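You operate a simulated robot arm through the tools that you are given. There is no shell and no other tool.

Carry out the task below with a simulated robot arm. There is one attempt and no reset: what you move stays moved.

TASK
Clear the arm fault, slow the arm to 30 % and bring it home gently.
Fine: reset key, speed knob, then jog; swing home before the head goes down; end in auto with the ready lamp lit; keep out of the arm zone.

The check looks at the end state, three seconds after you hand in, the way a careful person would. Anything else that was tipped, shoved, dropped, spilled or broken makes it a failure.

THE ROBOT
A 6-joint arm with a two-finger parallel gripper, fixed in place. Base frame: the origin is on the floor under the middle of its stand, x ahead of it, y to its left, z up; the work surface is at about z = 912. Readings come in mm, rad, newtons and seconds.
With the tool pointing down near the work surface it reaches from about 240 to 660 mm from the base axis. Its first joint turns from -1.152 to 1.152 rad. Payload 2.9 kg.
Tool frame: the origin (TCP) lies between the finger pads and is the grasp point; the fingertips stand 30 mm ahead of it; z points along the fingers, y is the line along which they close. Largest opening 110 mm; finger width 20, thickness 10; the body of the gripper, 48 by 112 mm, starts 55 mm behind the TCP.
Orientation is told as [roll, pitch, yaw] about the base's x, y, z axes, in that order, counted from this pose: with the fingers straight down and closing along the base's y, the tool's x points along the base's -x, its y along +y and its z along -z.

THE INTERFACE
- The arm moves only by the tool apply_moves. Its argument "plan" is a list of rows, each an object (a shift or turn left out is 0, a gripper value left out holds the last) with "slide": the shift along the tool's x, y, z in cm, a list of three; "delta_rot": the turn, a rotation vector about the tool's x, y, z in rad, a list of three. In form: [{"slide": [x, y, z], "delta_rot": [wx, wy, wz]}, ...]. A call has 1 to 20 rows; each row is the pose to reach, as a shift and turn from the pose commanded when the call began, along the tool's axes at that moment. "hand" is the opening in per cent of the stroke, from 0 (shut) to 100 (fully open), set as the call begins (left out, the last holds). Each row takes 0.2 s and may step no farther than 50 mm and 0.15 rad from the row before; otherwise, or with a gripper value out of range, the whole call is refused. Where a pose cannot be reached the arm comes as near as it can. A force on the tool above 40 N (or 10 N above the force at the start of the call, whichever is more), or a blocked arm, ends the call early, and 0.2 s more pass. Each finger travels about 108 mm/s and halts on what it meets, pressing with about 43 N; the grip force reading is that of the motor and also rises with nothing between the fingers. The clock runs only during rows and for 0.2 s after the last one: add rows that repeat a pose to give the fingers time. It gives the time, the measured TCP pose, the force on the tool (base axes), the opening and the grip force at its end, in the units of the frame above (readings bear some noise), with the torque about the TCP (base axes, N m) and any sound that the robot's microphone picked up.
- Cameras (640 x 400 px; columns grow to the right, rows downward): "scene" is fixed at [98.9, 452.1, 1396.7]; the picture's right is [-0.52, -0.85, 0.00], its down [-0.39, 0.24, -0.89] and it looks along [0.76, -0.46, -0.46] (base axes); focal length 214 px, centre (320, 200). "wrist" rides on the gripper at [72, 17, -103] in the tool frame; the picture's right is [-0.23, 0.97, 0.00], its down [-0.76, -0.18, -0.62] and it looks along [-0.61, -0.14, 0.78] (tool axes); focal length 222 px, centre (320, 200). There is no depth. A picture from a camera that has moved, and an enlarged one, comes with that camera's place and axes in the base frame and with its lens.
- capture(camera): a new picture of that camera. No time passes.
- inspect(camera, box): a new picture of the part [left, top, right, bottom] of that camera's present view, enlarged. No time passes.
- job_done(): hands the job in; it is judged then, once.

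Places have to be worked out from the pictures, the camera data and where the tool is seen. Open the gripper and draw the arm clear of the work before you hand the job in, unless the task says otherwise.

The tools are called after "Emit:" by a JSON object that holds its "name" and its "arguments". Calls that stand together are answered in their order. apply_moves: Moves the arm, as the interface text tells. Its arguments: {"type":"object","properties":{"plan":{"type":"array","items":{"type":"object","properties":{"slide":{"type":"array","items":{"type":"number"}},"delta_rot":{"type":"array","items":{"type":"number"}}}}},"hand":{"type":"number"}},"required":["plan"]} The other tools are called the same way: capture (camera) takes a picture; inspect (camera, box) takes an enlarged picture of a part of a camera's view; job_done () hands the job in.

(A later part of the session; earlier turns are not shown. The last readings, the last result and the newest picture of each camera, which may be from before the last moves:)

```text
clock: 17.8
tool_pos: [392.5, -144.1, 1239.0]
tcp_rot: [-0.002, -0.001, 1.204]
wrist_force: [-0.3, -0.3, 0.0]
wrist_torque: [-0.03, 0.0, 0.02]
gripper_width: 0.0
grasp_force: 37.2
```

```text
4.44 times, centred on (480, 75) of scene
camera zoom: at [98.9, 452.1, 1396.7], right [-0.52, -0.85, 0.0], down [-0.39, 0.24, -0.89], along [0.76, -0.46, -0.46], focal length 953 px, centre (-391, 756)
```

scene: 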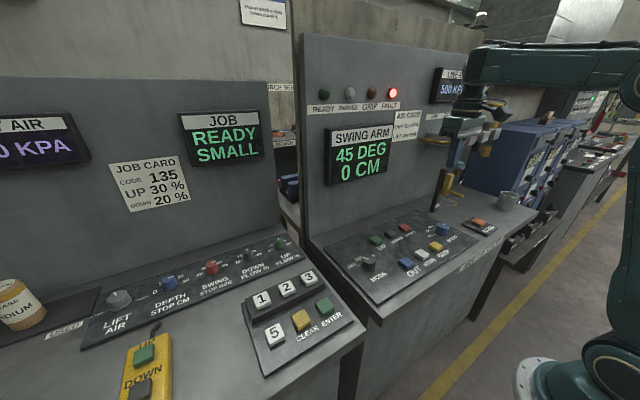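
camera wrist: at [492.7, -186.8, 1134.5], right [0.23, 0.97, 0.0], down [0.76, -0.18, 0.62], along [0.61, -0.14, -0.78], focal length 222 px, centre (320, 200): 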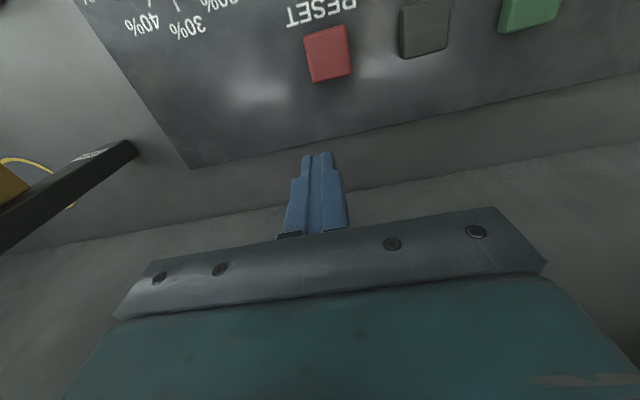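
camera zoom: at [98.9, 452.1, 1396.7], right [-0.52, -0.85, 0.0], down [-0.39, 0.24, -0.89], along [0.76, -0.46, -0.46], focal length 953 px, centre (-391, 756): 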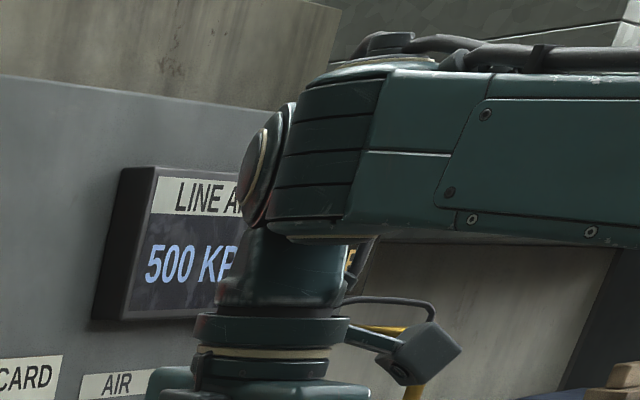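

Joint 4 is turning back (disc now more toward the left/camera side). I move up and slightly inward, keeping yaw, so the wrist leaves the singular pose.

Emit:
{"name": "apply_moves", "arguments": {"plan": [{"slide": [0.03, 1.7, -2.5]}, {"slide": [0.05, 3.4, -5]}, {"slide": [0.08, 5.1, -7.6]}, {"slide": [0.11, 6.8, -10.1]}, {"slide": [0.11, 6.8, -10.1]}]}}

Emit:
{"name": "inspect", "arguments": {"camera": "scene", "box": [440, 0, 600, 100]}}

```text
clock: 19.0
tool_pos: [328.5, -120.4, 1340.3]
tcp_rot: [-0.002, -0.001, 1.2]
wrist_force: [1.3, 0.2, 0.5]
wrist_torque: [0.01, 0.0, 0.02]
gripper_width: 0.1
grasp_force: 37.5
```

```text
4.00 times, centred on (520, 50) of scene
camera zoom: at [98.9, 452.1, 1396.7], right [-0.52, -0.85, 0.0], down [-0.39, 0.24, -0.89], along [0.76, -0.46, -0.46], focal length 858 px, centre (-480, 800)
```

zoom: 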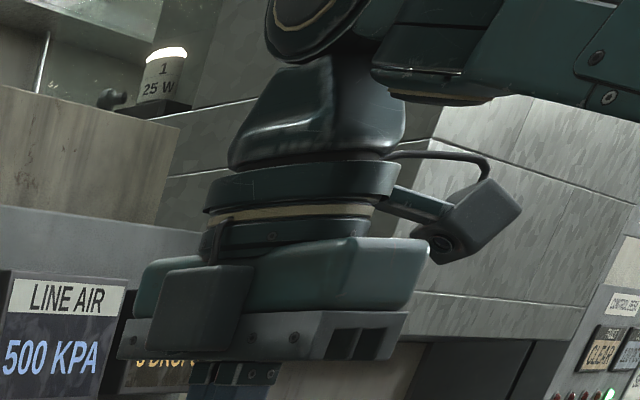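

The disc faces the camera again: original wrist branch recovered. I yaw back to 0 up here, away from the singular pose, and check it stays in this branch.

Emit:
{"name": "apply_moves", "arguments": {"plan": [{"delta_rot": [0, 0, 0.15]}, {"delta_rot": [0, 0, 0.3]}, {"delta_rot": [0, 0, 0.45]}, {"delta_rot": [0, 0, 0.6]}, {"delta_rot": [0, 0, 0.75]}, {"delta_rot": [0, 0, 0.9]}, {"delta_rot": [0, 0, 1.05]}, {"delta_rot": [0, 0, 1.2]}, {"delta_rot": [0, 0, 1.2]}]}}

Emit:
{"name": "inspect", "arguments": {"camera": "scene", "box": [440, 0, 600, 100]}}

```text
clock: 21.0
tool_pos: [327.2, -119.9, 1340.4]
tcp_rot: [0.001, -0.003, -0.001]
wrist_force: [0.2, 0.4, -1.2]
wrist_torque: [-0.03, -0.06, -0.03]
gripper_width: 0.3
grasp_force: 37.5
```

```text
4.00 times, centred on (520, 50) of scene
camera zoom: at [98.9, 452.1, 1396.7], right [-0.52, -0.85, 0.0], down [-0.39, 0.24, -0.89], along [0.76, -0.46, -0.46], focal length 858 px, centre (-480, 800)
```

zoom: 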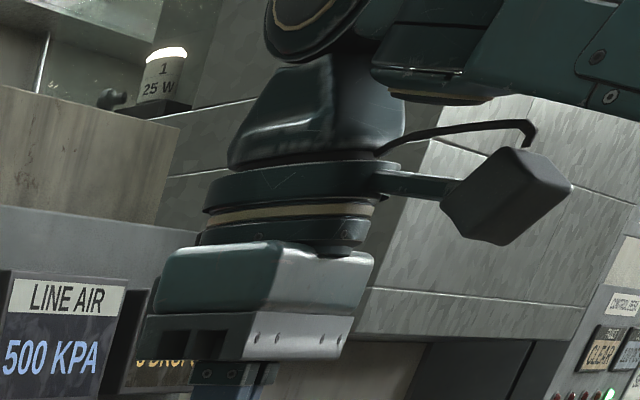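

Only the last joint turned; the branch is right. Now I descend in the arm's own plane (constant azimuth and yaw) through the singular region, first about halfway, and check.

Emit:
{"name": "apply_moves", "arguments": {"plan": [{"slide": [-2.08, -0.76, 3.67]}, {"slide": [-4.15, -1.52, 7.33]}, {"slide": [-6.23, -2.28, 11.0]}, {"slide": [-8.31, -3.04, 14.67]}, {"slide": [-10.38, -3.81, 18.33]}, {"slide": [-10.38, -3.81, 18.33]}]}}

Emit:
{"name": "inspect", "arguments": {"camera": "scene", "box": [380, 30, 600, 180]}}

```text
clock: 22.4
tool_pos: [432.6, -160.8, 1155.8]
tcp_rot: [0.0, -0.002, 0.0]
wrist_force: [-0.6, -0.3, -0.2]
wrist_torque: [0.0, 0.01, -0.01]
gripper_width: 0.0
grasp_force: 37.5
```

```text
2.67 times, centred on (490, 105) of scene
camera zoom: at [98.9, 452.1, 1396.7], right [-0.52, -0.85, 0.0], down [-0.39, 0.24, -0.89], along [0.76, -0.46, -0.46], focal length 572 px, centre (-133, 453)
```

zoom: 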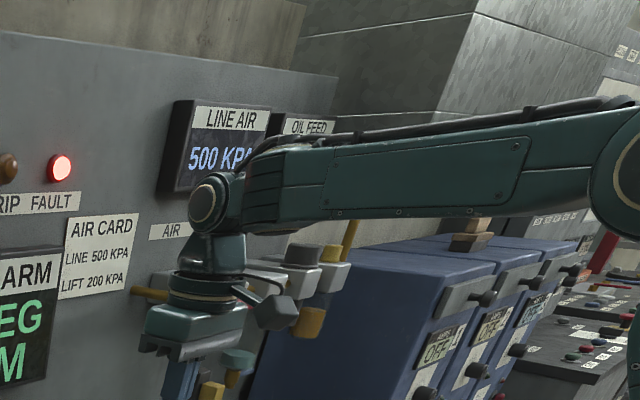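

It passed through cleanly. Now I continue to a hover over RESET (515, −184), TCP at z≈1000.

Emit:
{"name": "apply_moves", "arguments": {"plan": [{"slide": [-1.7, -0.5, 3.1]}, {"slide": [-3.4, -1.0, 6.2]}, {"slide": [-5.1, -1.5, 9.3]}, {"slide": [-6.8, -2.0, 12.4]}, {"slide": [-8.29, -2.37, 15.58]}, {"slide": [-8.29, -2.37, 15.58]}]}}

Emit:
{"name": "capture", "arguments": {"camera": "wrist"}}

Emit:
{"name": "inspect", "arguments": {"camera": "scene", "box": [340, 150, 500, 270]}}

```text
clock: 23.8
tool_pos: [516.1, -180.9, 1004.8]
tcp_rot: [-0.002, -0.004, 0.0]
wrist_force: [0.3, -0.8, -0.6]
wrist_torque: [-0.03, 0.02, 0.01]
gripper_width: 0.1
grasp_force: 37.3
```

```text
taken
camera wrist: at [442.4, -164.0, 1107.1], right [0.23, 0.97, 0.0], down [0.76, -0.18, 0.63], along [0.61, -0.14, -0.78], focal length 222 px, centre (320, 200)
```

wrist: 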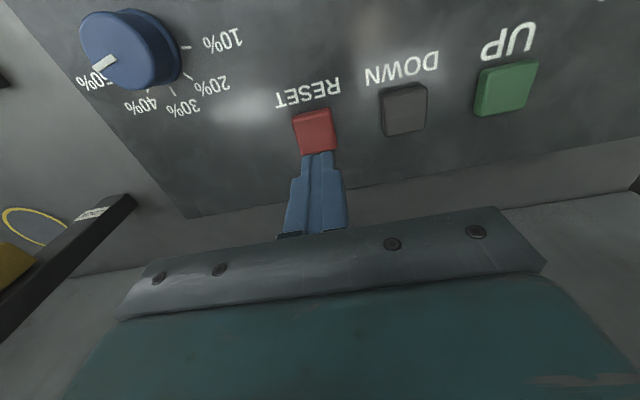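

```text
3.33 times, centred on (420, 210) of scene
camera zoom: at [98.9, 452.1, 1396.7], right [-0.52, -0.85, 0.0], down [-0.39, 0.24, -0.89], along [0.76, -0.46, -0.46], focal length 715 px, centre (-13, 167)
```

zoom: 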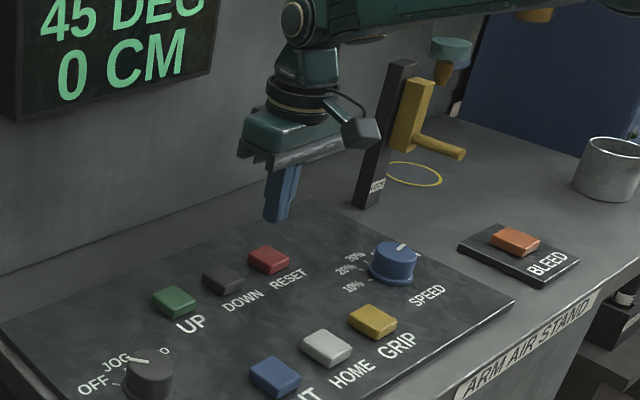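

I zoom in to refine RESET's place relative to the tip.

Emit:
{"name": "inspect", "arguments": {"camera": "wrist", "box": [270, 80, 370, 180]}}

Emit:
{"name": "inspect", "arguments": {"camera": "wrist", "box": [60, 0, 260, 130]}}

```text
4.00 times, centred on (320, 130) of wrist
camera zoom: at [442.4, -164.0, 1107.1], right [0.23, 0.97, 0.0], down [0.76, -0.18, 0.63], along [0.61, -0.14, -0.78], focal length 888 px, centre (320, 480)
```

zoom: 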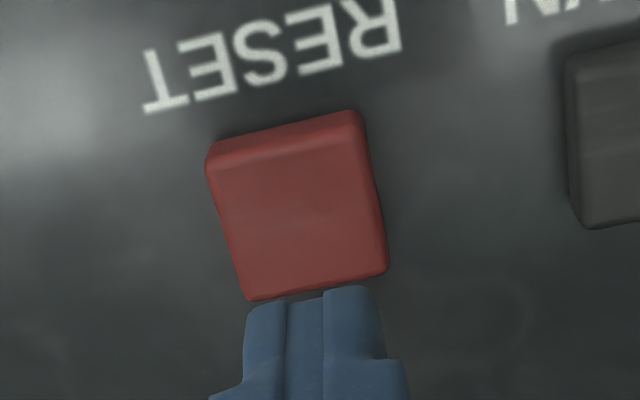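

```text
3.08 times, centred on (160, 65) of wrist
camera zoom: at [442.4, -164.0, 1107.1], right [0.23, 0.97, 0.0], down [0.76, -0.18, 0.63], along [0.61, -0.14, -0.78], focal length 684 px, centre (812, 615)
```

zoom: 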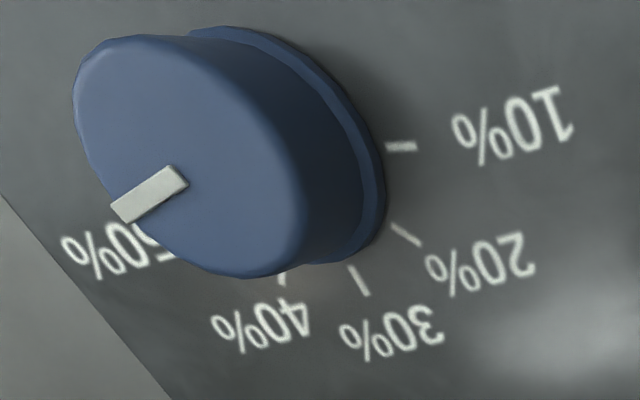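

RESET's centre is at about (514, −185). I line up and lower to just above the key.

Emit:
{"name": "apply_moves", "arguments": {"plan": [{"slide": [0.16, -0.36, 1.5]}, {"slide": [0.16, -0.36, 3.0]}, {"slide": [0.16, -0.36, 4.2]}, {"slide": [0.16, -0.36, 4.2]}]}}

Emit:
{"name": "inspect", "arguments": {"camera": "wrist", "box": [270, 80, 370, 180]}}

```text
clock: 24.8
tool_pos: [513.9, -186.3, 959.6]
tcp_rot: [0.0, -0.003, 0.0]
wrist_force: [-0.2, 0.2, 0.2]
wrist_torque: [-0.02, -0.02, 0.0]
gripper_width: 0.0
grasp_force: 37.9
```

```text
4.00 times, centred on (320, 130) of wrist
camera zoom: at [441.0, -169.5, 1062.6], right [0.23, 0.97, 0.0], down [0.76, -0.18, 0.63], along [0.61, -0.14, -0.78], focal length 888 px, centre (320, 480)
```

zoom: 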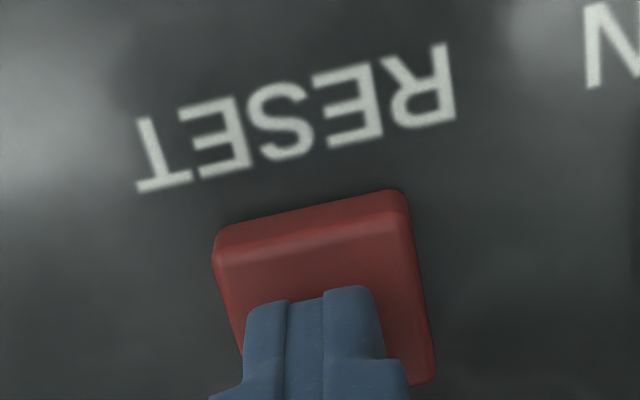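

The tip is over the key. I press down slowly in 2 mm steps, watching force and sounds.

Emit:
{"name": "apply_moves", "arguments": {"plan": [{"slide": [0, 0, 0.2]}, {"slide": [0, 0, 0.4]}, {"slide": [0, 0, 0.6]}, {"slide": [0, 0, 0.8]}]}}

Emit:
{"name": "capture", "arguments": {"camera": "scene"}}

```text
clock: 25.8
tool_pos: [514.4, -185.8, 951.3]
tcp_rot: [-0.001, -0.004, 0.003]
wrist_force: [0.5, 1.6, 3.3]
wrist_torque: [0.05, 0.02, -0.03]
gripper_width: 0.0
grasp_force: 37.5
heard: click
```

```text
taken
```

scene: 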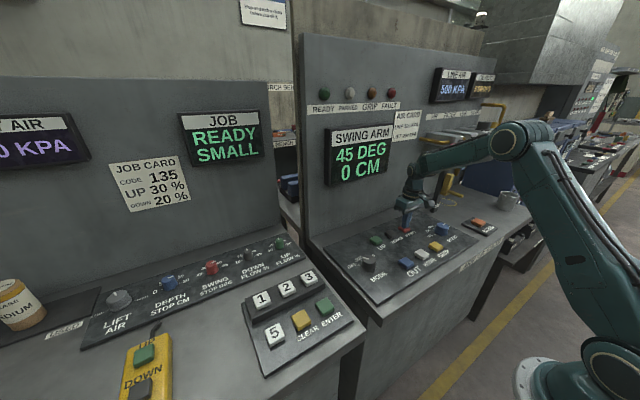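

Click heard and the FAULT lamp went out. I lift off and move above the SPEED knob, estimated centre (426, −286), staying high.

Emit:
{"name": "apply_moves", "arguments": {"plan": [{"slide": [0, 0, -3]}, {"slide": [0, 0, -6.5]}, {"slide": [2.9, -3.3, -7]}, {"slide": [5.8, -6.7, -7]}, {"slide": [8.8, -10.0, -7]}, {"slide": [8.8, -10.0, -7]}]}}

Emit:
{"name": "capture", "arguments": {"camera": "wrist"}}

Emit:
{"name": "capture", "arguments": {"camera": "scene"}}

```text
clock: 27.2
tool_pos: [428.2, -286.2, 1020.7]
tcp_rot: [0.0, -0.004, 0.002]
wrist_force: [0.8, 0.3, -0.1]
wrist_torque: [-0.01, 0.05, -0.02]
gripper_width: 0.2
grasp_force: 37.8
```

```text
taken
camera wrist: at [354.8, -269.2, 1123.5], right [0.23, 0.97, 0.0], down [0.76, -0.18, 0.63], along [0.61, -0.14, -0.78], focal length 222 px, centre (320, 200)
```

wrist: 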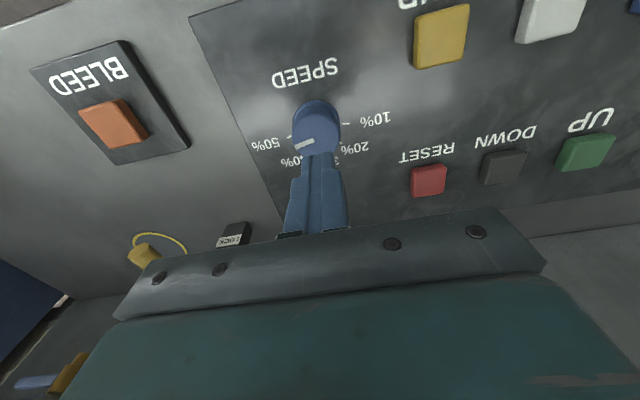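

```text
taken
```

scene: 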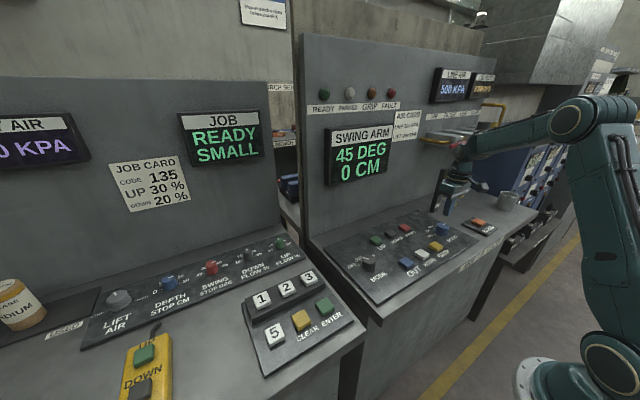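

I zoom on the knob for its exact centre, diameter and pointer.

Emit:
{"name": "inspect", "arguments": {"camera": "wrist", "box": [260, 80, 380, 180]}}

Emit:
{"name": "inspect", "arguments": {"camera": "scene", "box": [410, 130, 490, 250]}}

```text
4.00 times, centred on (320, 130) of wrist
camera zoom: at [354.8, -269.2, 1123.5], right [0.23, 0.97, 0.0], down [0.76, -0.18, 0.63], along [0.61, -0.14, -0.78], focal length 888 px, centre (320, 480)
```

zoom: 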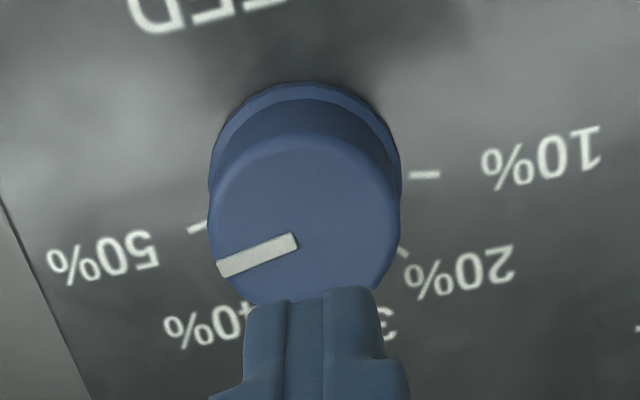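

```text
3.33 times, centred on (450, 190) of scene
camera zoom: at [98.9, 452.0, 1396.7], right [-0.52, -0.85, 0.0], down [-0.39, 0.24, -0.89], along [0.76, -0.46, -0.46], focal length 715 px, centre (-113, 233)
```

zoom: 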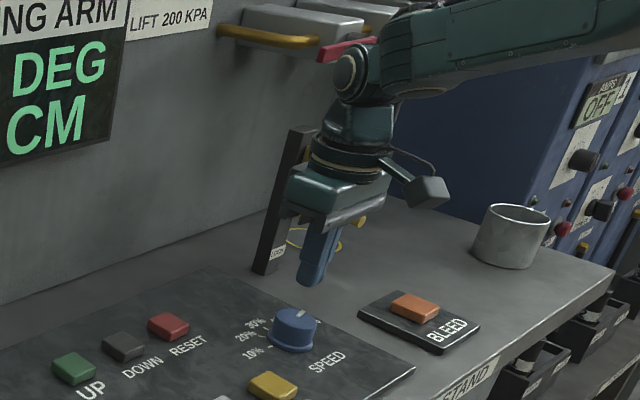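

Knob: centre ≈ (426, −289), diameter ≈ 40, top z ≈ 945; the dial steps are about 36° apart, so 50→30 % is about 72° counter-clockwise. I open the gripper, centre over the knob and pre-turn the wrist to yaw −0.9.

Emit:
{"name": "apply_moves", "arguments": {"plan": [{"slide": [0.1, -0.12, 0], "delta_rot": [0, 0, 0.15]}, {"slide": [0.2, -0.25, 0], "delta_rot": [0, 0, 0.3]}, {"slide": [0.2, -0.25, 0], "delta_rot": [0, 0, 0.45]}, {"slide": [0.2, -0.25, 0], "delta_rot": [0, 0, 0.6]}, {"slide": [0.2, -0.25, 0], "delta_rot": [0, 0, 0.75]}, {"slide": [0.2, -0.25, 0], "delta_rot": [0, 0, 0.9]}, {"slide": [0.2, -0.25, 0], "delta_rot": [0, 0, 0.9]}], "hand": 70}}

Emit:
{"name": "capture", "arguments": {"camera": "wrist"}}

Emit:
{"name": "inspect", "arguments": {"camera": "scene", "box": [400, 100, 520, 260]}}

```text
clock: 28.8
tool_pos: [424.9, -288.7, 1021.0]
tcp_rot: [0.001, -0.002, -0.9]
wrist_force: [-0.1, -0.1, 0.7]
wrist_torque: [0.01, 0.0, -0.01]
gripper_width: 76.7
grasp_force: 0.1
```

```text
taken
camera wrist: at [392.2, -221.6, 1123.7], right [0.9, 0.43, 0.0], down [0.33, -0.71, 0.62], along [0.27, -0.56, -0.78], focal length 222 px, centre (320, 200)
```

wrist: 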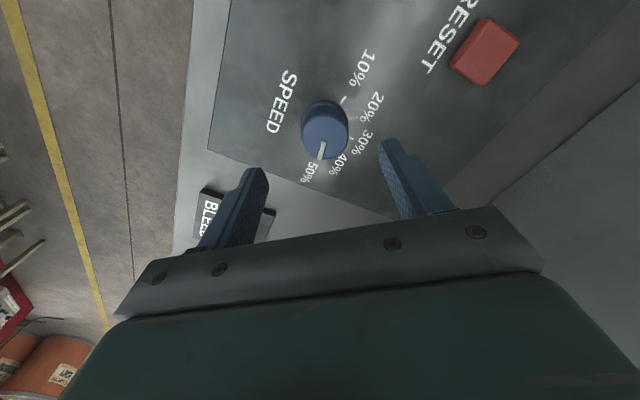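

```text
2.50 times, centred on (460, 180) of scene
camera zoom: at [98.9, 452.1, 1396.7], right [-0.52, -0.85, 0.0], down [-0.39, 0.24, -0.89], along [0.76, -0.46, -0.46], focal length 536 px, centre (-30, 250)
```

zoom: 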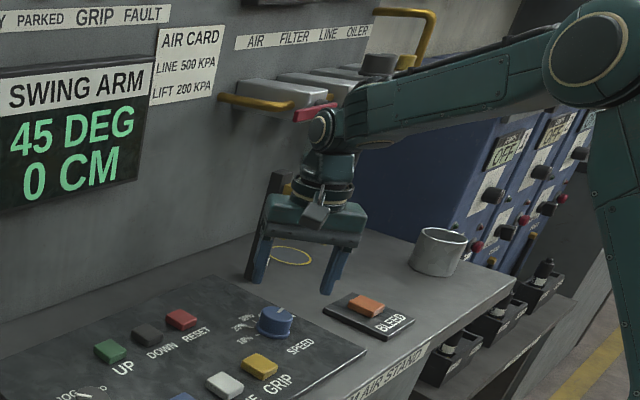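

I refine the knob centre from this new viewpoint.

Emit:
{"name": "inspect", "arguments": {"camera": "wrist", "box": [270, 70, 390, 190]}}

```text
3.33 times, centred on (330, 130) of wrist
camera zoom: at [392.2, -221.6, 1123.7], right [0.9, 0.43, 0.0], down [0.33, -0.71, 0.62], along [0.27, -0.56, -0.78], focal length 740 px, centre (287, 433)
```

zoom: 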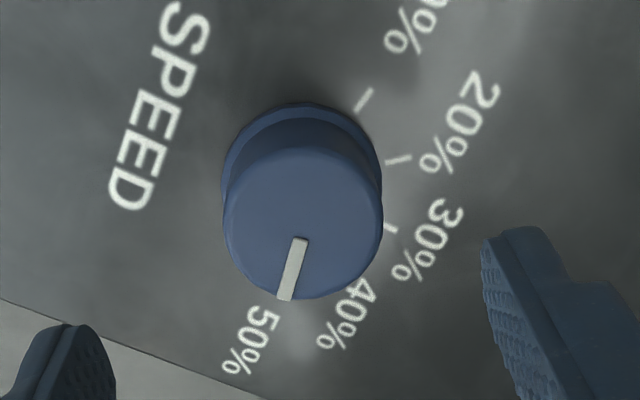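

Centre refined to (427, −288.6), with a rotation of about 1.36 rad needed. I descend straight over the knob with open fingers, to tip height about 927.

Emit:
{"name": "apply_moves", "arguments": {"plan": [{"slide": [-0.13, 0.18, 0.5]}, {"slide": [-0.13, 0.18, 2.5]}, {"slide": [-0.13, 0.18, 4.5]}, {"slide": [-0.13, 0.18, 6.3]}, {"slide": [-0.13, 0.18, 6.3]}]}}

Emit:
{"name": "capture", "arguments": {"camera": "wrist"}}

Emit:
{"name": "inspect", "arguments": {"camera": "scene", "box": [400, 150, 500, 260]}}

```text
clock: 30.0
tool_pos: [427.1, -287.7, 960.0]
tcp_rot: [0.002, -0.004, -0.899]
wrist_force: [-0.4, -0.8, -0.4]
wrist_torque: [0.0, 0.0, -0.04]
gripper_width: 76.8
grasp_force: 0.1
```

```text
taken
camera wrist: at [395.0, -220.7, 1062.3], right [0.9, 0.43, 0.0], down [0.33, -0.71, 0.62], along [0.27, -0.56, -0.78], focal length 222 px, centre (320, 200)
```

wrist: 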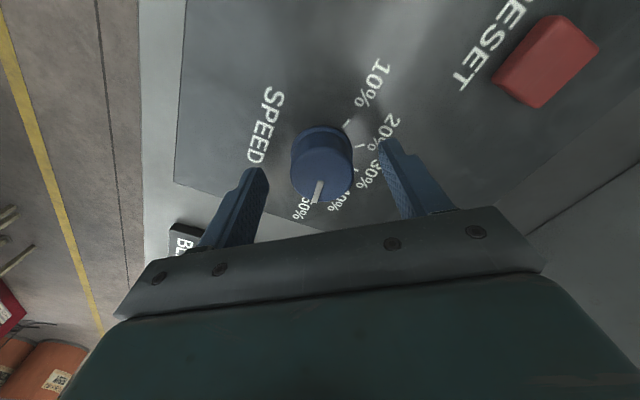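

```text
3.64 times, centred on (450, 205) of scene
camera zoom: at [98.9, 452.1, 1396.7], right [-0.52, -0.85, 0.0], down [-0.39, 0.24, -0.89], along [0.76, -0.46, -0.46], focal length 780 px, centre (-153, 182)
```

zoom: 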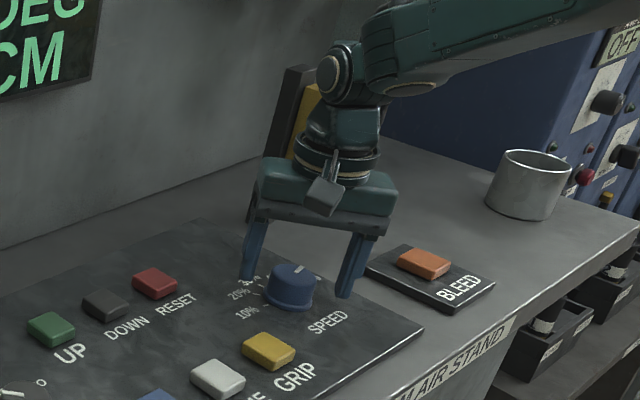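

The knob sits between the fingers. I go 3 mm lower and close on it.

Emit:
{"name": "apply_moves", "arguments": {"plan": [{"slide": [0, 0, 0.3]}, {"slide": [0, 0, 0.3]}]}}

Emit:
{"name": "apply_moves", "arguments": {"plan": [{"slide": [0, 0, 0]}, {"slide": [0, 0, 0]}, {"slide": [0, 0, 0]}, {"slide": [0, 0, 0]}], "hand": 30}}

```text
clock: 30.6
tool_pos: [428.0, -290.3, 955.0]
tcp_rot: [0.001, -0.003, -0.898]
wrist_force: [-0.5, -0.8, -0.4]
wrist_torque: [0.0, 0.01, -0.03]
gripper_width: 76.8
grasp_force: 0.1
```

```text
clock: 31.6
tool_pos: [428.9, -287.8, 956.3]
tcp_rot: [0.003, -0.001, -0.898]
wrist_force: [11.3, 7.1, -2.8]
wrist_torque: [0.15, -0.46, 0.03]
gripper_width: 43.3
grasp_force: 44.7
```

Gripped at 43 mm with a small side force (about 13 N along the closing line). I shift 1 mm along it to relieve before turning.

Emit:
{"name": "apply_moves", "arguments": {"plan": [{"slide": [0, 0.1, 0]}, {"slide": [0, 0.1, 0]}]}}

```text
clock: 32.2
tool_pos: [429.6, -288.9, 955.8]
tcp_rot: [0.0, -0.004, -0.899]
wrist_force: [9.5, 4.3, 4.1]
wrist_torque: [0.82, 0.1, 0.16]
gripper_width: 43.3
grasp_force: 44.8
```

Emit:
{"name": "apply_moves", "arguments": {"plan": [{"slide": [0, 0.15, 0]}, {"slide": [0, 0.15, 0]}]}}

```text
clock: 32.8
tool_pos: [428.8, -288.9, 955.9]
tcp_rot: [0.0, -0.003, -0.904]
wrist_force: [-4.1, -4.6, 8.1]
wrist_torque: [-0.33, -0.07, 0.34]
gripper_width: 43.0
grasp_force: 44.7
```

The side force is now small, so the grip is centred. I turn counter-clockwise 0.68 rad first (one step) and check.

Emit:
{"name": "apply_moves", "arguments": {"plan": [{"delta_rot": [0, 0, -0.115]}, {"delta_rot": [0, 0, -0.23]}, {"delta_rot": [0, 0, -0.345]}, {"delta_rot": [0, 0, -0.46]}, {"delta_rot": [0, 0, -0.575]}, {"delta_rot": [0, 0, -0.68]}, {"delta_rot": [0, 0, -0.68]}]}}

Emit:
{"name": "inspect", "arguments": {"camera": "wrist", "box": [220, 70, 420, 220]}}

```text
clock: 34.4
tool_pos: [427.3, -289.9, 956.1]
tcp_rot: [-0.006, -0.003, -0.227]
wrist_force: [-11.1, -28.9, 12.6]
wrist_torque: [-1.15, -0.56, -0.04]
gripper_width: 43.3
grasp_force: 44.4
```

```text
2.67 times, centred on (320, 145) of wrist
camera zoom: at [360.2, -255.9, 1058.2], right [0.44, 0.9, 0.0], down [0.7, -0.34, 0.63], along [0.56, -0.28, -0.78], focal length 592 px, centre (320, 347)
```

zoom: 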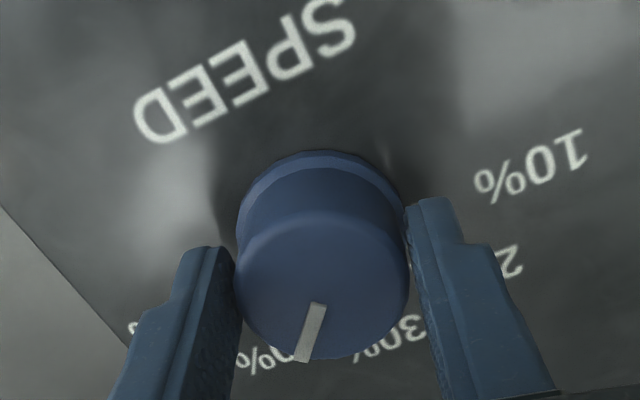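

The pointer turned one step with the gripper, but a side force of about 30 N built up along the closing line. I shift 3.5 mm that way to relieve it.

Emit:
{"name": "apply_moves", "arguments": {"plan": [{"slide": [0, -0.15, 0]}, {"slide": [0, -0.3, 0]}, {"slide": [0, -0.35, 0]}, {"slide": [0, -0.35, 0]}]}}

```text
clock: 35.4
tool_pos: [428.5, -288.8, 956.1]
tcp_rot: [0.001, -0.003, -0.219]
wrist_force: [-0.7, -3.3, 25.9]
wrist_torque: [0.05, 0.98, 0.03]
gripper_width: 43.4
grasp_force: 44.5
```

Side force relieved. I continue counter-clockwise in smaller turns, with a 1.5 mm upward ease for the vertical load.

Emit:
{"name": "apply_moves", "arguments": {"plan": [{"slide": [0, 0, -0.15], "delta_rot": [0, 0, -0.1]}, {"slide": [0, 0, -0.15], "delta_rot": [0, 0, -0.2]}, {"slide": [0, 0, -0.15], "delta_rot": [0, 0, -0.3]}, {"slide": [0, 0, -0.15], "delta_rot": [0, 0, -0.3]}]}}

```text
clock: 36.4
tool_pos: [428.1, -289.9, 955.5]
tcp_rot: [0.001, -0.002, 0.084]
wrist_force: [5.3, -1.1, -8.8]
wrist_torque: [0.02, -1.24, -0.02]
gripper_width: 43.4
grasp_force: 45.2
```

The forces stay low. I turn the remaining 0.38 rad toward 30 % and look.

Emit:
{"name": "apply_moves", "arguments": {"plan": [{"delta_rot": [0, 0, -0.1]}, {"delta_rot": [0, 0, -0.2]}, {"delta_rot": [0, 0, -0.3]}, {"delta_rot": [0, 0, -0.38]}, {"delta_rot": [0, 0, -0.38]}]}}

Emit:
{"name": "inspect", "arguments": {"camera": "wrist", "box": [220, 70, 420, 220]}}

Emit:
{"name": "inspect", "arguments": {"camera": "scene", "box": [400, 180, 480, 260]}}

```text
clock: 37.6
tool_pos: [427.8, -290.9, 956.4]
tcp_rot: [0.0, -0.002, 0.463]
wrist_force: [10.5, -5.1, -15.9]
wrist_torque: [-0.38, -0.09, 0.04]
gripper_width: 43.5
grasp_force: 45.1
```

```text
2.67 times, centred on (320, 145) of wrist
camera zoom: at [354.9, -308.3, 1058.4], right [-0.23, 0.97, 0.0], down [0.76, 0.18, 0.62], along [0.61, 0.14, -0.78], focal length 592 px, centre (320, 347)
```

zoom: 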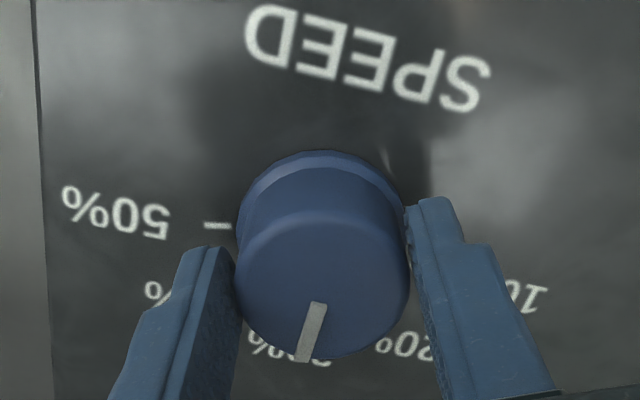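

```text
5.00 times, centred on (440, 220) of scene
camera zoom: at [99.3, 451.8, 1396.8], right [-0.52, -0.85, 0.0], down [-0.39, 0.24, -0.89], along [0.76, -0.46, -0.46], focal length 1072 px, centre (-280, 100)
```

zoom: 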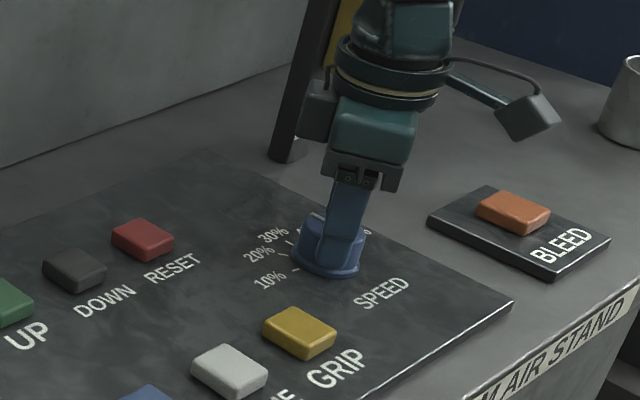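

The pointer has gone 78° and points at about 30 %. I release and look.

Emit:
{"name": "apply_moves", "arguments": {"plan": [{"slide": [0, 0, 0]}, {"slide": [0, 0, 0]}, {"slide": [0, 0, -2]}, {"slide": [0, 0, -5]}, {"slide": [0, 0, -8]}, {"slide": [0, 0, -8]}], "hand": 70}}

Emit:
{"name": "inspect", "arguments": {"camera": "wrist", "box": [220, 40, 420, 190]}}

Emit:
{"name": "capture", "arguments": {"camera": "scene"}}

```text
clock: 39.0
tool_pos: [429.0, -291.0, 1036.0]
tcp_rot: [-0.003, 0.0, 0.459]
wrist_force: [-0.4, 0.1, 0.1]
wrist_torque: [-0.02, -0.02, 0.02]
gripper_width: 76.9
grasp_force: 0.1
```

```text
2.67 times, centred on (320, 115) of wrist
camera zoom: at [355.4, -307.7, 1138.0], right [-0.23, 0.97, 0.0], down [0.76, 0.18, 0.63], along [0.61, 0.14, -0.78], focal length 592 px, centre (320, 427)
```

zoom: 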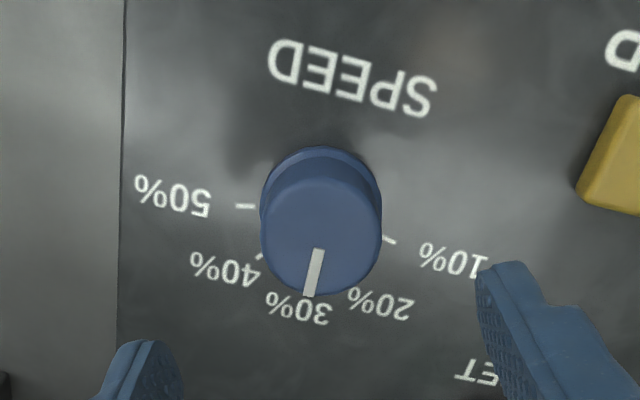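

```text
taken
```

scene: 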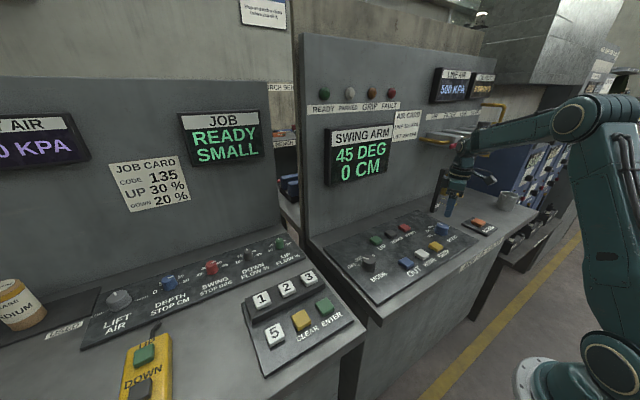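

The knob points at 30 % (about 2° off the tick). Next is MODE to JOG: I travel at this height over the panel to the MODE knob, estimated at (443, 71).

Emit:
{"name": "apply_moves", "arguments": {"plan": [{"slide": [-2.16, 3.98, 0]}, {"slide": [-4.33, 7.96, 0]}, {"slide": [-6.49, 11.94, 0]}, {"slide": [-8.65, 15.92, 0]}, {"slide": [-10.81, 19.89, 0]}, {"slide": [-12.98, 23.87, 0]}, {"slide": [-15.14, 27.85, 0]}, {"slide": [-17.3, 31.83, 0]}, {"slide": [-17.3, 31.83, 0]}]}}

Emit:
{"name": "capture", "arguments": {"camera": "wrist"}}

Emit:
{"name": "capture", "arguments": {"camera": "scene"}}

```text
clock: 41.0
tool_pos: [439.0, 72.3, 1039.8]
tcp_rot: [-0.001, -0.001, 0.461]
wrist_force: [-0.2, 0.0, -0.1]
wrist_torque: [-0.03, 0.01, 0.0]
gripper_width: 77.0
grasp_force: 0.0
```

```text
taken
camera wrist: at [366.6, 54.5, 1141.4], right [-0.23, 0.97, 0.0], down [0.76, 0.18, 0.63], along [0.61, 0.14, -0.78], focal length 222 px, centre (320, 200)
```

wrist: 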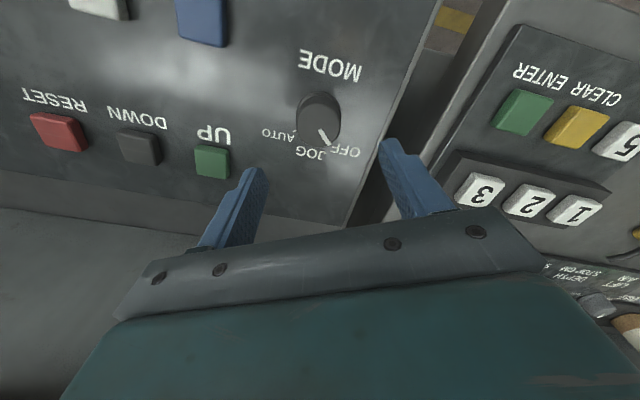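

```text
taken
```

scene: 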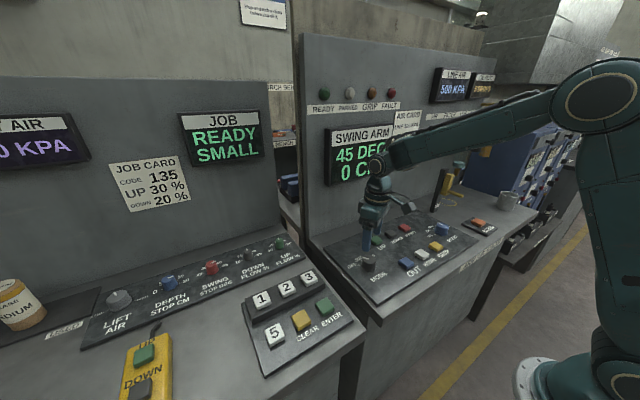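

I zoom on the MODE knob for centre and pointer angle.

Emit:
{"name": "inspect", "arguments": {"camera": "wrist", "box": [250, 60, 390, 180]}}

Emit:
{"name": "inspect", "arguments": {"camera": "scene", "box": [330, 200, 430, 300]}}

```text
3.33 times, centred on (320, 120) of wrist
camera zoom: at [366.6, 54.5, 1141.4], right [-0.23, 0.97, 0.0], down [0.76, 0.18, 0.63], along [0.61, 0.14, -0.78], focal length 740 px, centre (320, 467)
```

zoom: 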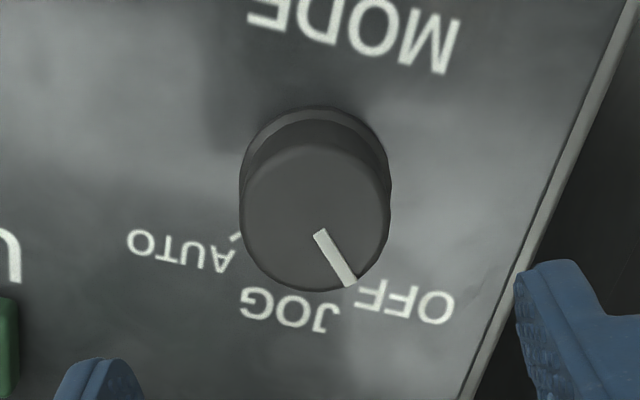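

```text
4.00 times, centred on (380, 250) of scene
camera zoom: at [98.8, 452.1, 1396.7], right [-0.52, -0.85, 0.0], down [-0.39, 0.24, -0.89], along [0.76, -0.46, -0.46], focal length 858 px, centre (80, 0)
```

zoom: 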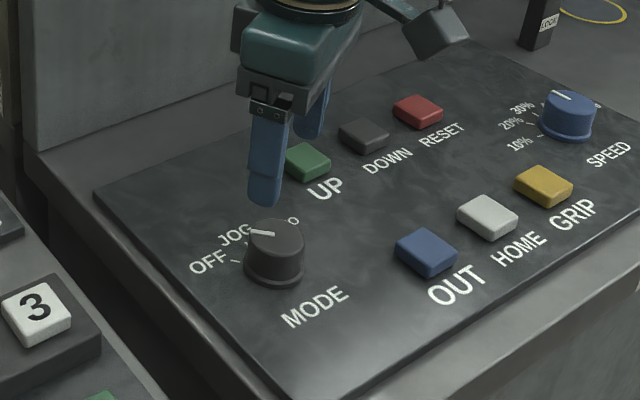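

MODE knob centre ≈ (438, 71.5), pointer at OFF (+42°), JOG near 0°, AUTO near −43°. I descend over it with open fingers.

Emit:
{"name": "apply_moves", "arguments": {"plan": [{"slide": [0.1, 0, 3]}, {"slide": [0.1, 0, 6]}, {"slide": [0.1, 0, 8.3]}, {"slide": [0.1, 0, 8.3]}]}}

Emit:
{"name": "capture", "arguments": {"camera": "wrist"}}

Emit:
{"name": "inspect", "arguments": {"camera": "scene", "box": [330, 200, 430, 300]}}

```text
clock: 42.0
tool_pos: [440.7, 72.6, 952.4]
tcp_rot: [-0.002, -0.002, 0.461]
wrist_force: [0.7, 0.2, 0.5]
wrist_torque: [0.02, -0.01, 0.0]
gripper_width: 76.7
grasp_force: 0.0
```

```text
taken
camera wrist: at [366.7, 55.1, 1055.9], right [-0.23, 0.97, 0.0], down [0.76, 0.18, 0.63], along [0.61, 0.14, -0.78], focal length 222 px, centre (320, 200)
```

wrist: 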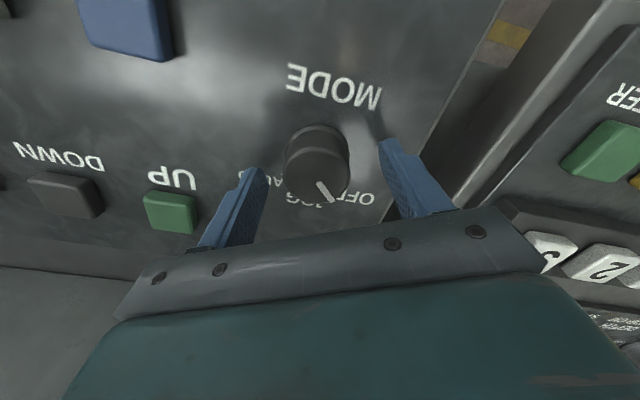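

```text
4.00 times, centred on (380, 250) of scene
camera zoom: at [98.9, 452.1, 1396.7], right [-0.52, -0.85, 0.0], down [-0.39, 0.24, -0.89], along [0.76, -0.46, -0.46], focal length 858 px, centre (80, 0)
```

zoom: 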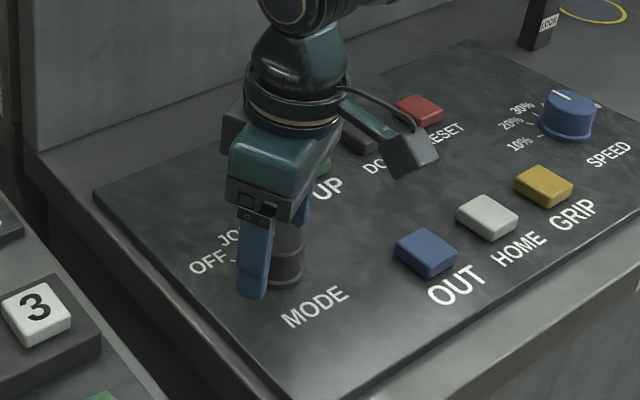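

The knob is between the fingers. I raise 2 mm and close on it.

Emit:
{"name": "apply_moves", "arguments": {"plan": [{"slide": [0, 0, -0.2]}, {"slide": [0, 0, -0.2]}, {"slide": [0, 0, -0.2]}, {"slide": [0, 0, -0.2]}], "hand": 30}}

```text
clock: 43.0
tool_pos: [441.6, 70.8, 955.5]
tcp_rot: [-0.001, 0.001, 0.46]
wrist_force: [9.7, -9.1, -22.9]
wrist_torque: [0.01, -0.56, 0.03]
gripper_width: 43.3
grasp_force: 45.2
```

Gripped with about 12 N side load; I ease 1.8 mm along the closing line and 1.5 mm down.

Emit:
{"name": "apply_moves", "arguments": {"plan": [{"slide": [0, -0.1, 0.08]}, {"slide": [0, -0.18, 0.15]}, {"slide": [0, -0.18, 0.15]}]}}

```text
clock: 43.8
tool_pos: [441.7, 69.8, 954.6]
tcp_rot: [-0.001, -0.003, 0.46]
wrist_force: [-2.6, -3.9, 7.9]
wrist_torque: [-0.6, 1.3, -0.01]
gripper_width: 43.2
grasp_force: 45.2
```

Loads are low. I turn clockwise 0.73 rad (OFF to JOG) in small steps.

Emit:
{"name": "apply_moves", "arguments": {"plan": [{"delta_rot": [0, 0, 0.1]}, {"delta_rot": [0, 0, 0.2]}, {"delta_rot": [0, 0, 0.3]}, {"delta_rot": [0, 0, 0.4]}, {"delta_rot": [0, 0, 0.4]}]}}

```text
clock: 45.0
tool_pos: [440.8, 70.5, 954.3]
tcp_rot: [0.001, -0.004, 0.06]
wrist_force: [-17.6, -4.9, 27.6]
wrist_torque: [-0.04, 0.09, 0.0]
gripper_width: 43.4
grasp_force: 45.5
```

Some load has built (−x and up); I ease 2 mm that way while finishing the turn.

Emit:
{"name": "apply_moves", "arguments": {"plan": [{"slide": [0.2, 0, -0.15], "delta_rot": [0, 0, 0]}, {"slide": [0.2, 0, -0.15], "delta_rot": [0, 0, 0.1]}, {"slide": [0.2, 0, -0.15], "delta_rot": [0, 0, 0.2]}, {"slide": [0.2, 0, -0.15], "delta_rot": [0, 0, 0.33]}, {"slide": [0.2, 0, -0.15], "delta_rot": [0, 0, 0.33]}]}}

Emit:
{"name": "inspect", "arguments": {"camera": "wrist", "box": [220, 70, 420, 220]}}

Emit:
{"name": "capture", "arguments": {"camera": "scene"}}

```text
clock: 46.2
tool_pos: [442.0, 70.3, 954.3]
tcp_rot: [0.001, -0.003, -0.269]
wrist_force: [12.8, 3.9, -21.8]
wrist_torque: [0.0, -0.7, -0.06]
gripper_width: 43.3
grasp_force: 44.6
```

```text
2.67 times, centred on (320, 145) of wrist
camera zoom: at [374.6, 105.4, 1057.5], right [0.48, 0.88, 0.0], down [0.68, -0.37, 0.62], along [0.55, -0.3, -0.78], focal length 592 px, centre (320, 347)
```

zoom: 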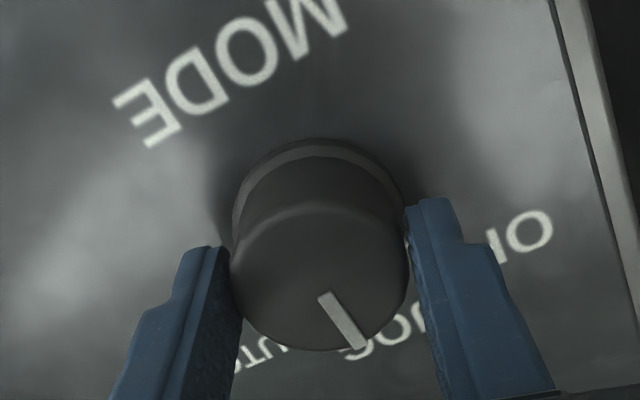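

```text
taken
```

scene: 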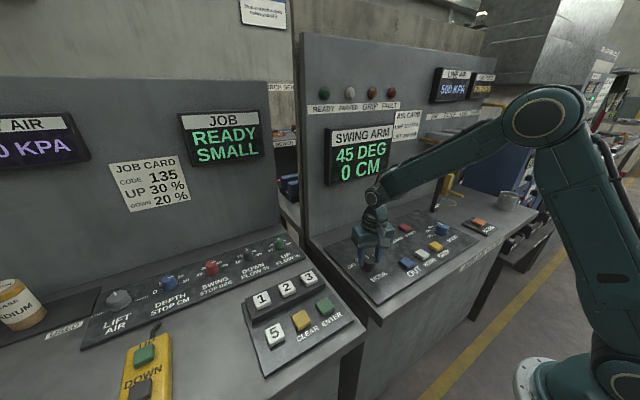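

The pointer appears to be on JOG. I release, rise, and check.

Emit:
{"name": "apply_moves", "arguments": {"plan": [{"slide": [0, 0, 0]}, {"slide": [0, 0, 0]}, {"slide": [0, 0, -2]}, {"slide": [0, 0, -5]}, {"slide": [0, 0, -8]}, {"slide": [0, 0, -8]}], "hand": 70}}

Emit:
{"name": "inspect", "arguments": {"camera": "wrist", "box": [220, 40, 420, 190]}}

Emit:
{"name": "capture", "arguments": {"camera": "wrist"}}

Emit:
{"name": "capture", "arguments": {"camera": "scene"}}

```text
clock: 47.6
tool_pos: [442.2, 70.7, 1035.1]
tcp_rot: [0.0, -0.002, -0.269]
wrist_force: [-0.6, 0.6, 0.8]
wrist_torque: [0.01, 0.01, 0.0]
gripper_width: 77.0
grasp_force: 0.1
```

```text
2.67 times, centred on (320, 115) of wrist
camera zoom: at [374.6, 105.5, 1138.7], right [0.48, 0.88, 0.0], down [0.69, -0.37, 0.62], along [0.55, -0.3, -0.78], focal length 592 px, centre (320, 427)
```

zoom: 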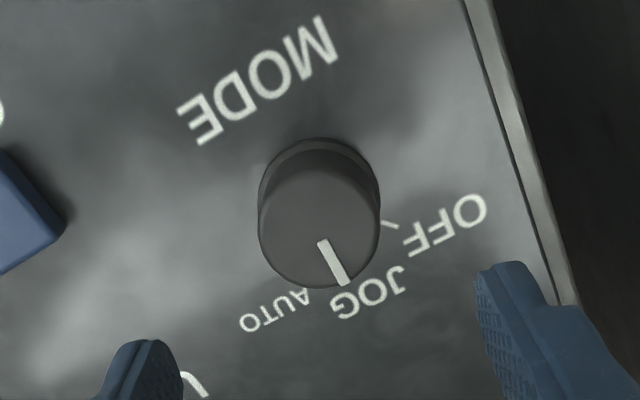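

```text
taken
camera wrist: at [374.6, 105.5, 1138.7], right [0.48, 0.88, 0.0], down [0.69, -0.37, 0.62], along [0.55, -0.3, -0.78], focal length 222 px, centre (320, 200)
```

wrist: 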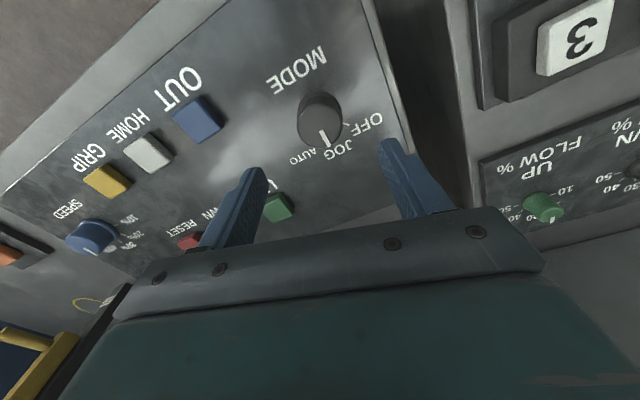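

```text
taken
```

scene: 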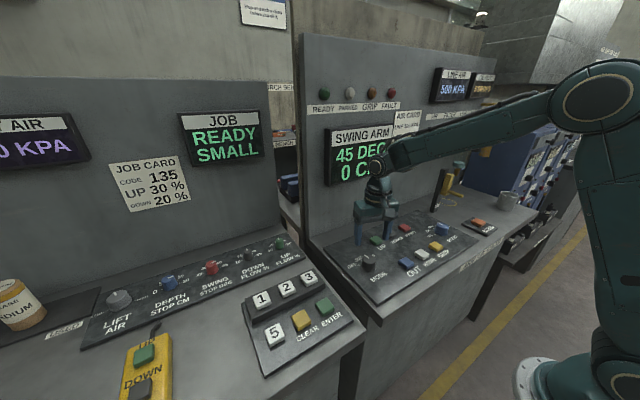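

MODE now points at JOG. I close the fingers and travel to hover above the HOME key, about (387, −111).

Emit:
{"name": "apply_moves", "arguments": {"plan": [{"slide": [0.1, -3.8, 0]}, {"slide": [0.2, -7.6, 0]}, {"slide": [0.3, -11.4, 0]}, {"slide": [0.4, -15.2, 1.5]}, {"slide": [0.49, -18.9, 3.5]}, {"slide": [0.49, -18.9, 3.5]}], "hand": 0}}

Emit:
{"name": "inspect", "arguments": {"camera": "wrist", "box": [240, 60, 400, 180]}}

Emit:
{"name": "capture", "arguments": {"camera": "scene"}}

```text
clock: 49.0
tool_pos: [384.9, -110.6, 998.2]
tcp_rot: [0.0, -0.004, -0.269]
wrist_force: [0.2, 0.1, -0.6]
wrist_torque: [0.02, -0.07, 0.0]
gripper_width: 0.2
grasp_force: 37.2
```

```text
3.33 times, centred on (320, 120) of wrist
camera zoom: at [318.8, -75.1, 1101.1], right [0.48, 0.88, 0.0], down [0.69, -0.37, 0.63], along [0.55, -0.3, -0.78], focal length 740 px, centre (320, 467)
```

zoom: 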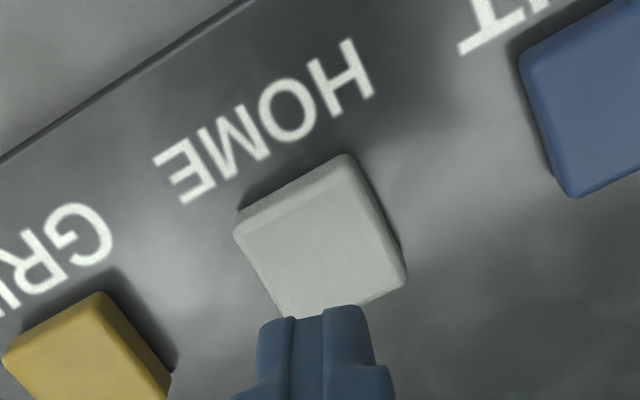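

```text
taken
```

scene: 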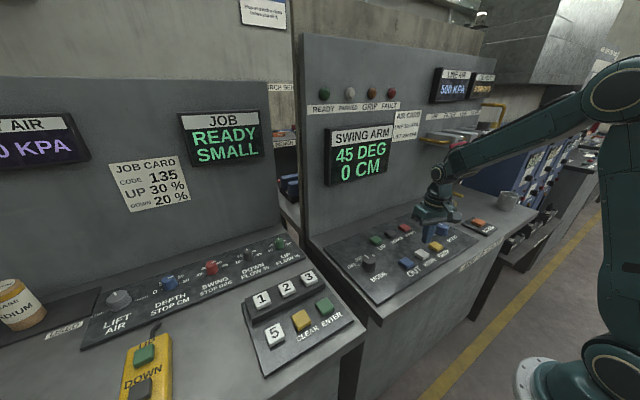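

HOME's centre is at about (382.5, −110). I line up and lower to just above it.

Emit:
{"name": "apply_moves", "arguments": {"plan": [{"slide": [0.2, 0, 1.5]}, {"slide": [0.2, 0, 3.0]}, {"slide": [0.2, 0, 3.9]}, {"slide": [0.2, 0, 3.9]}]}}

Emit:
{"name": "inspect", "arguments": {"camera": "wrist", "box": [240, 60, 400, 180]}}

```text
clock: 50.0
tool_pos: [383.6, -109.9, 961.3]
tcp_rot: [0.001, -0.001, -0.269]
wrist_force: [0.6, 0.9, -0.2]
wrist_torque: [-0.03, -0.01, 0.0]
gripper_width: 0.0
grasp_force: 37.1
```

```text
3.33 times, centred on (320, 120) of wrist
camera zoom: at [317.5, -74.5, 1064.0], right [0.48, 0.88, 0.0], down [0.69, -0.37, 0.62], along [0.55, -0.3, -0.78], focal length 740 px, centre (320, 467)
```

zoom: 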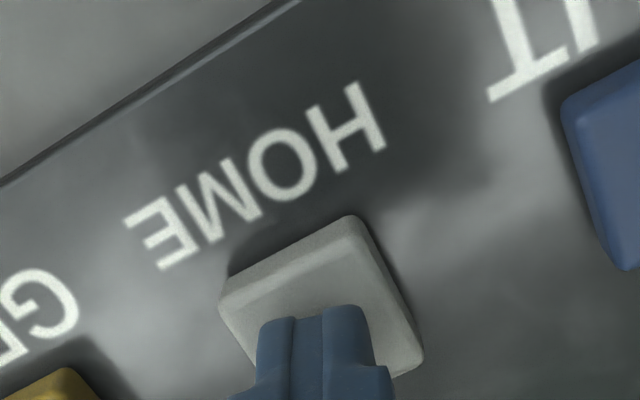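

The tip is centred on HOME. I press gently in steps and then read the display.

Emit:
{"name": "apply_moves", "arguments": {"plan": [{"slide": [0, 0, 0.3]}, {"slide": [0, 0, 0.5]}, {"slide": [0, 0, 0.7]}, {"slide": [0, 0, 0.85]}, {"slide": [0, 0, 1.0]}]}}

Emit:
{"name": "inspect", "arguments": {"camera": "scene", "box": [300, 60, 480, 200]}}

```text
clock: 51.2
tool_pos: [384.0, -111.1, 951.2]
tcp_rot: [0.0, -0.003, -0.269]
wrist_force: [0.2, 1.2, 4.8]
wrist_torque: [0.03, 0.03, 0.0]
gripper_width: 0.1
grasp_force: 37.7
heard: click
```

```text
2.86 times, centred on (390, 130) of scene
camera zoom: at [98.8, 452.1, 1396.7], right [-0.52, -0.85, 0.0], down [-0.39, 0.24, -0.89], along [0.76, -0.46, -0.46], focal length 613 px, centre (120, 400)
```

zoom: 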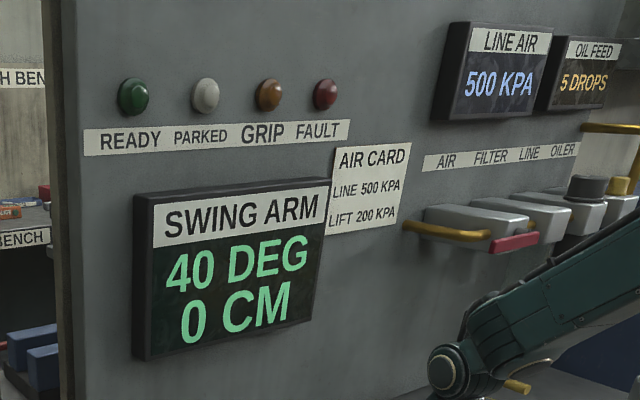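

The click registered and the arm is swinging home: 40 DEG. I keep holding the key in short intervals.

Emit:
{"name": "apply_moves", "arguments": {"plan": [{"slide": [0, 0, 0]}, {"slide": [0, 0, 0]}, {"slide": [0, 0, 0]}]}}

Emit:
{"name": "inspect", "arguments": {"camera": "scene", "box": [300, 60, 480, 200]}}

```text
clock: 52.0
tool_pos: [384.0, -110.8, 951.5]
tcp_rot: [-0.001, -0.004, -0.269]
wrist_force: [-0.1, -0.2, 4.6]
wrist_torque: [0.01, 0.01, 0.0]
gripper_width: 0.0
grasp_force: 38.4
```

```text
2.86 times, centred on (390, 130) of scene
camera zoom: at [98.8, 452.1, 1396.7], right [-0.52, -0.85, 0.0], down [-0.39, 0.24, -0.89], along [0.76, -0.46, -0.46], focal length 613 px, centre (120, 400)
```

zoom: 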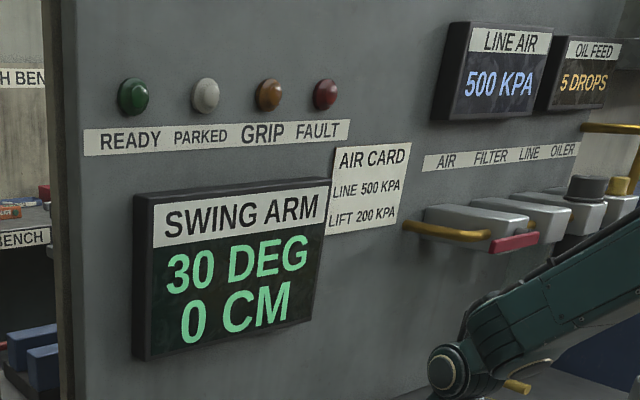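

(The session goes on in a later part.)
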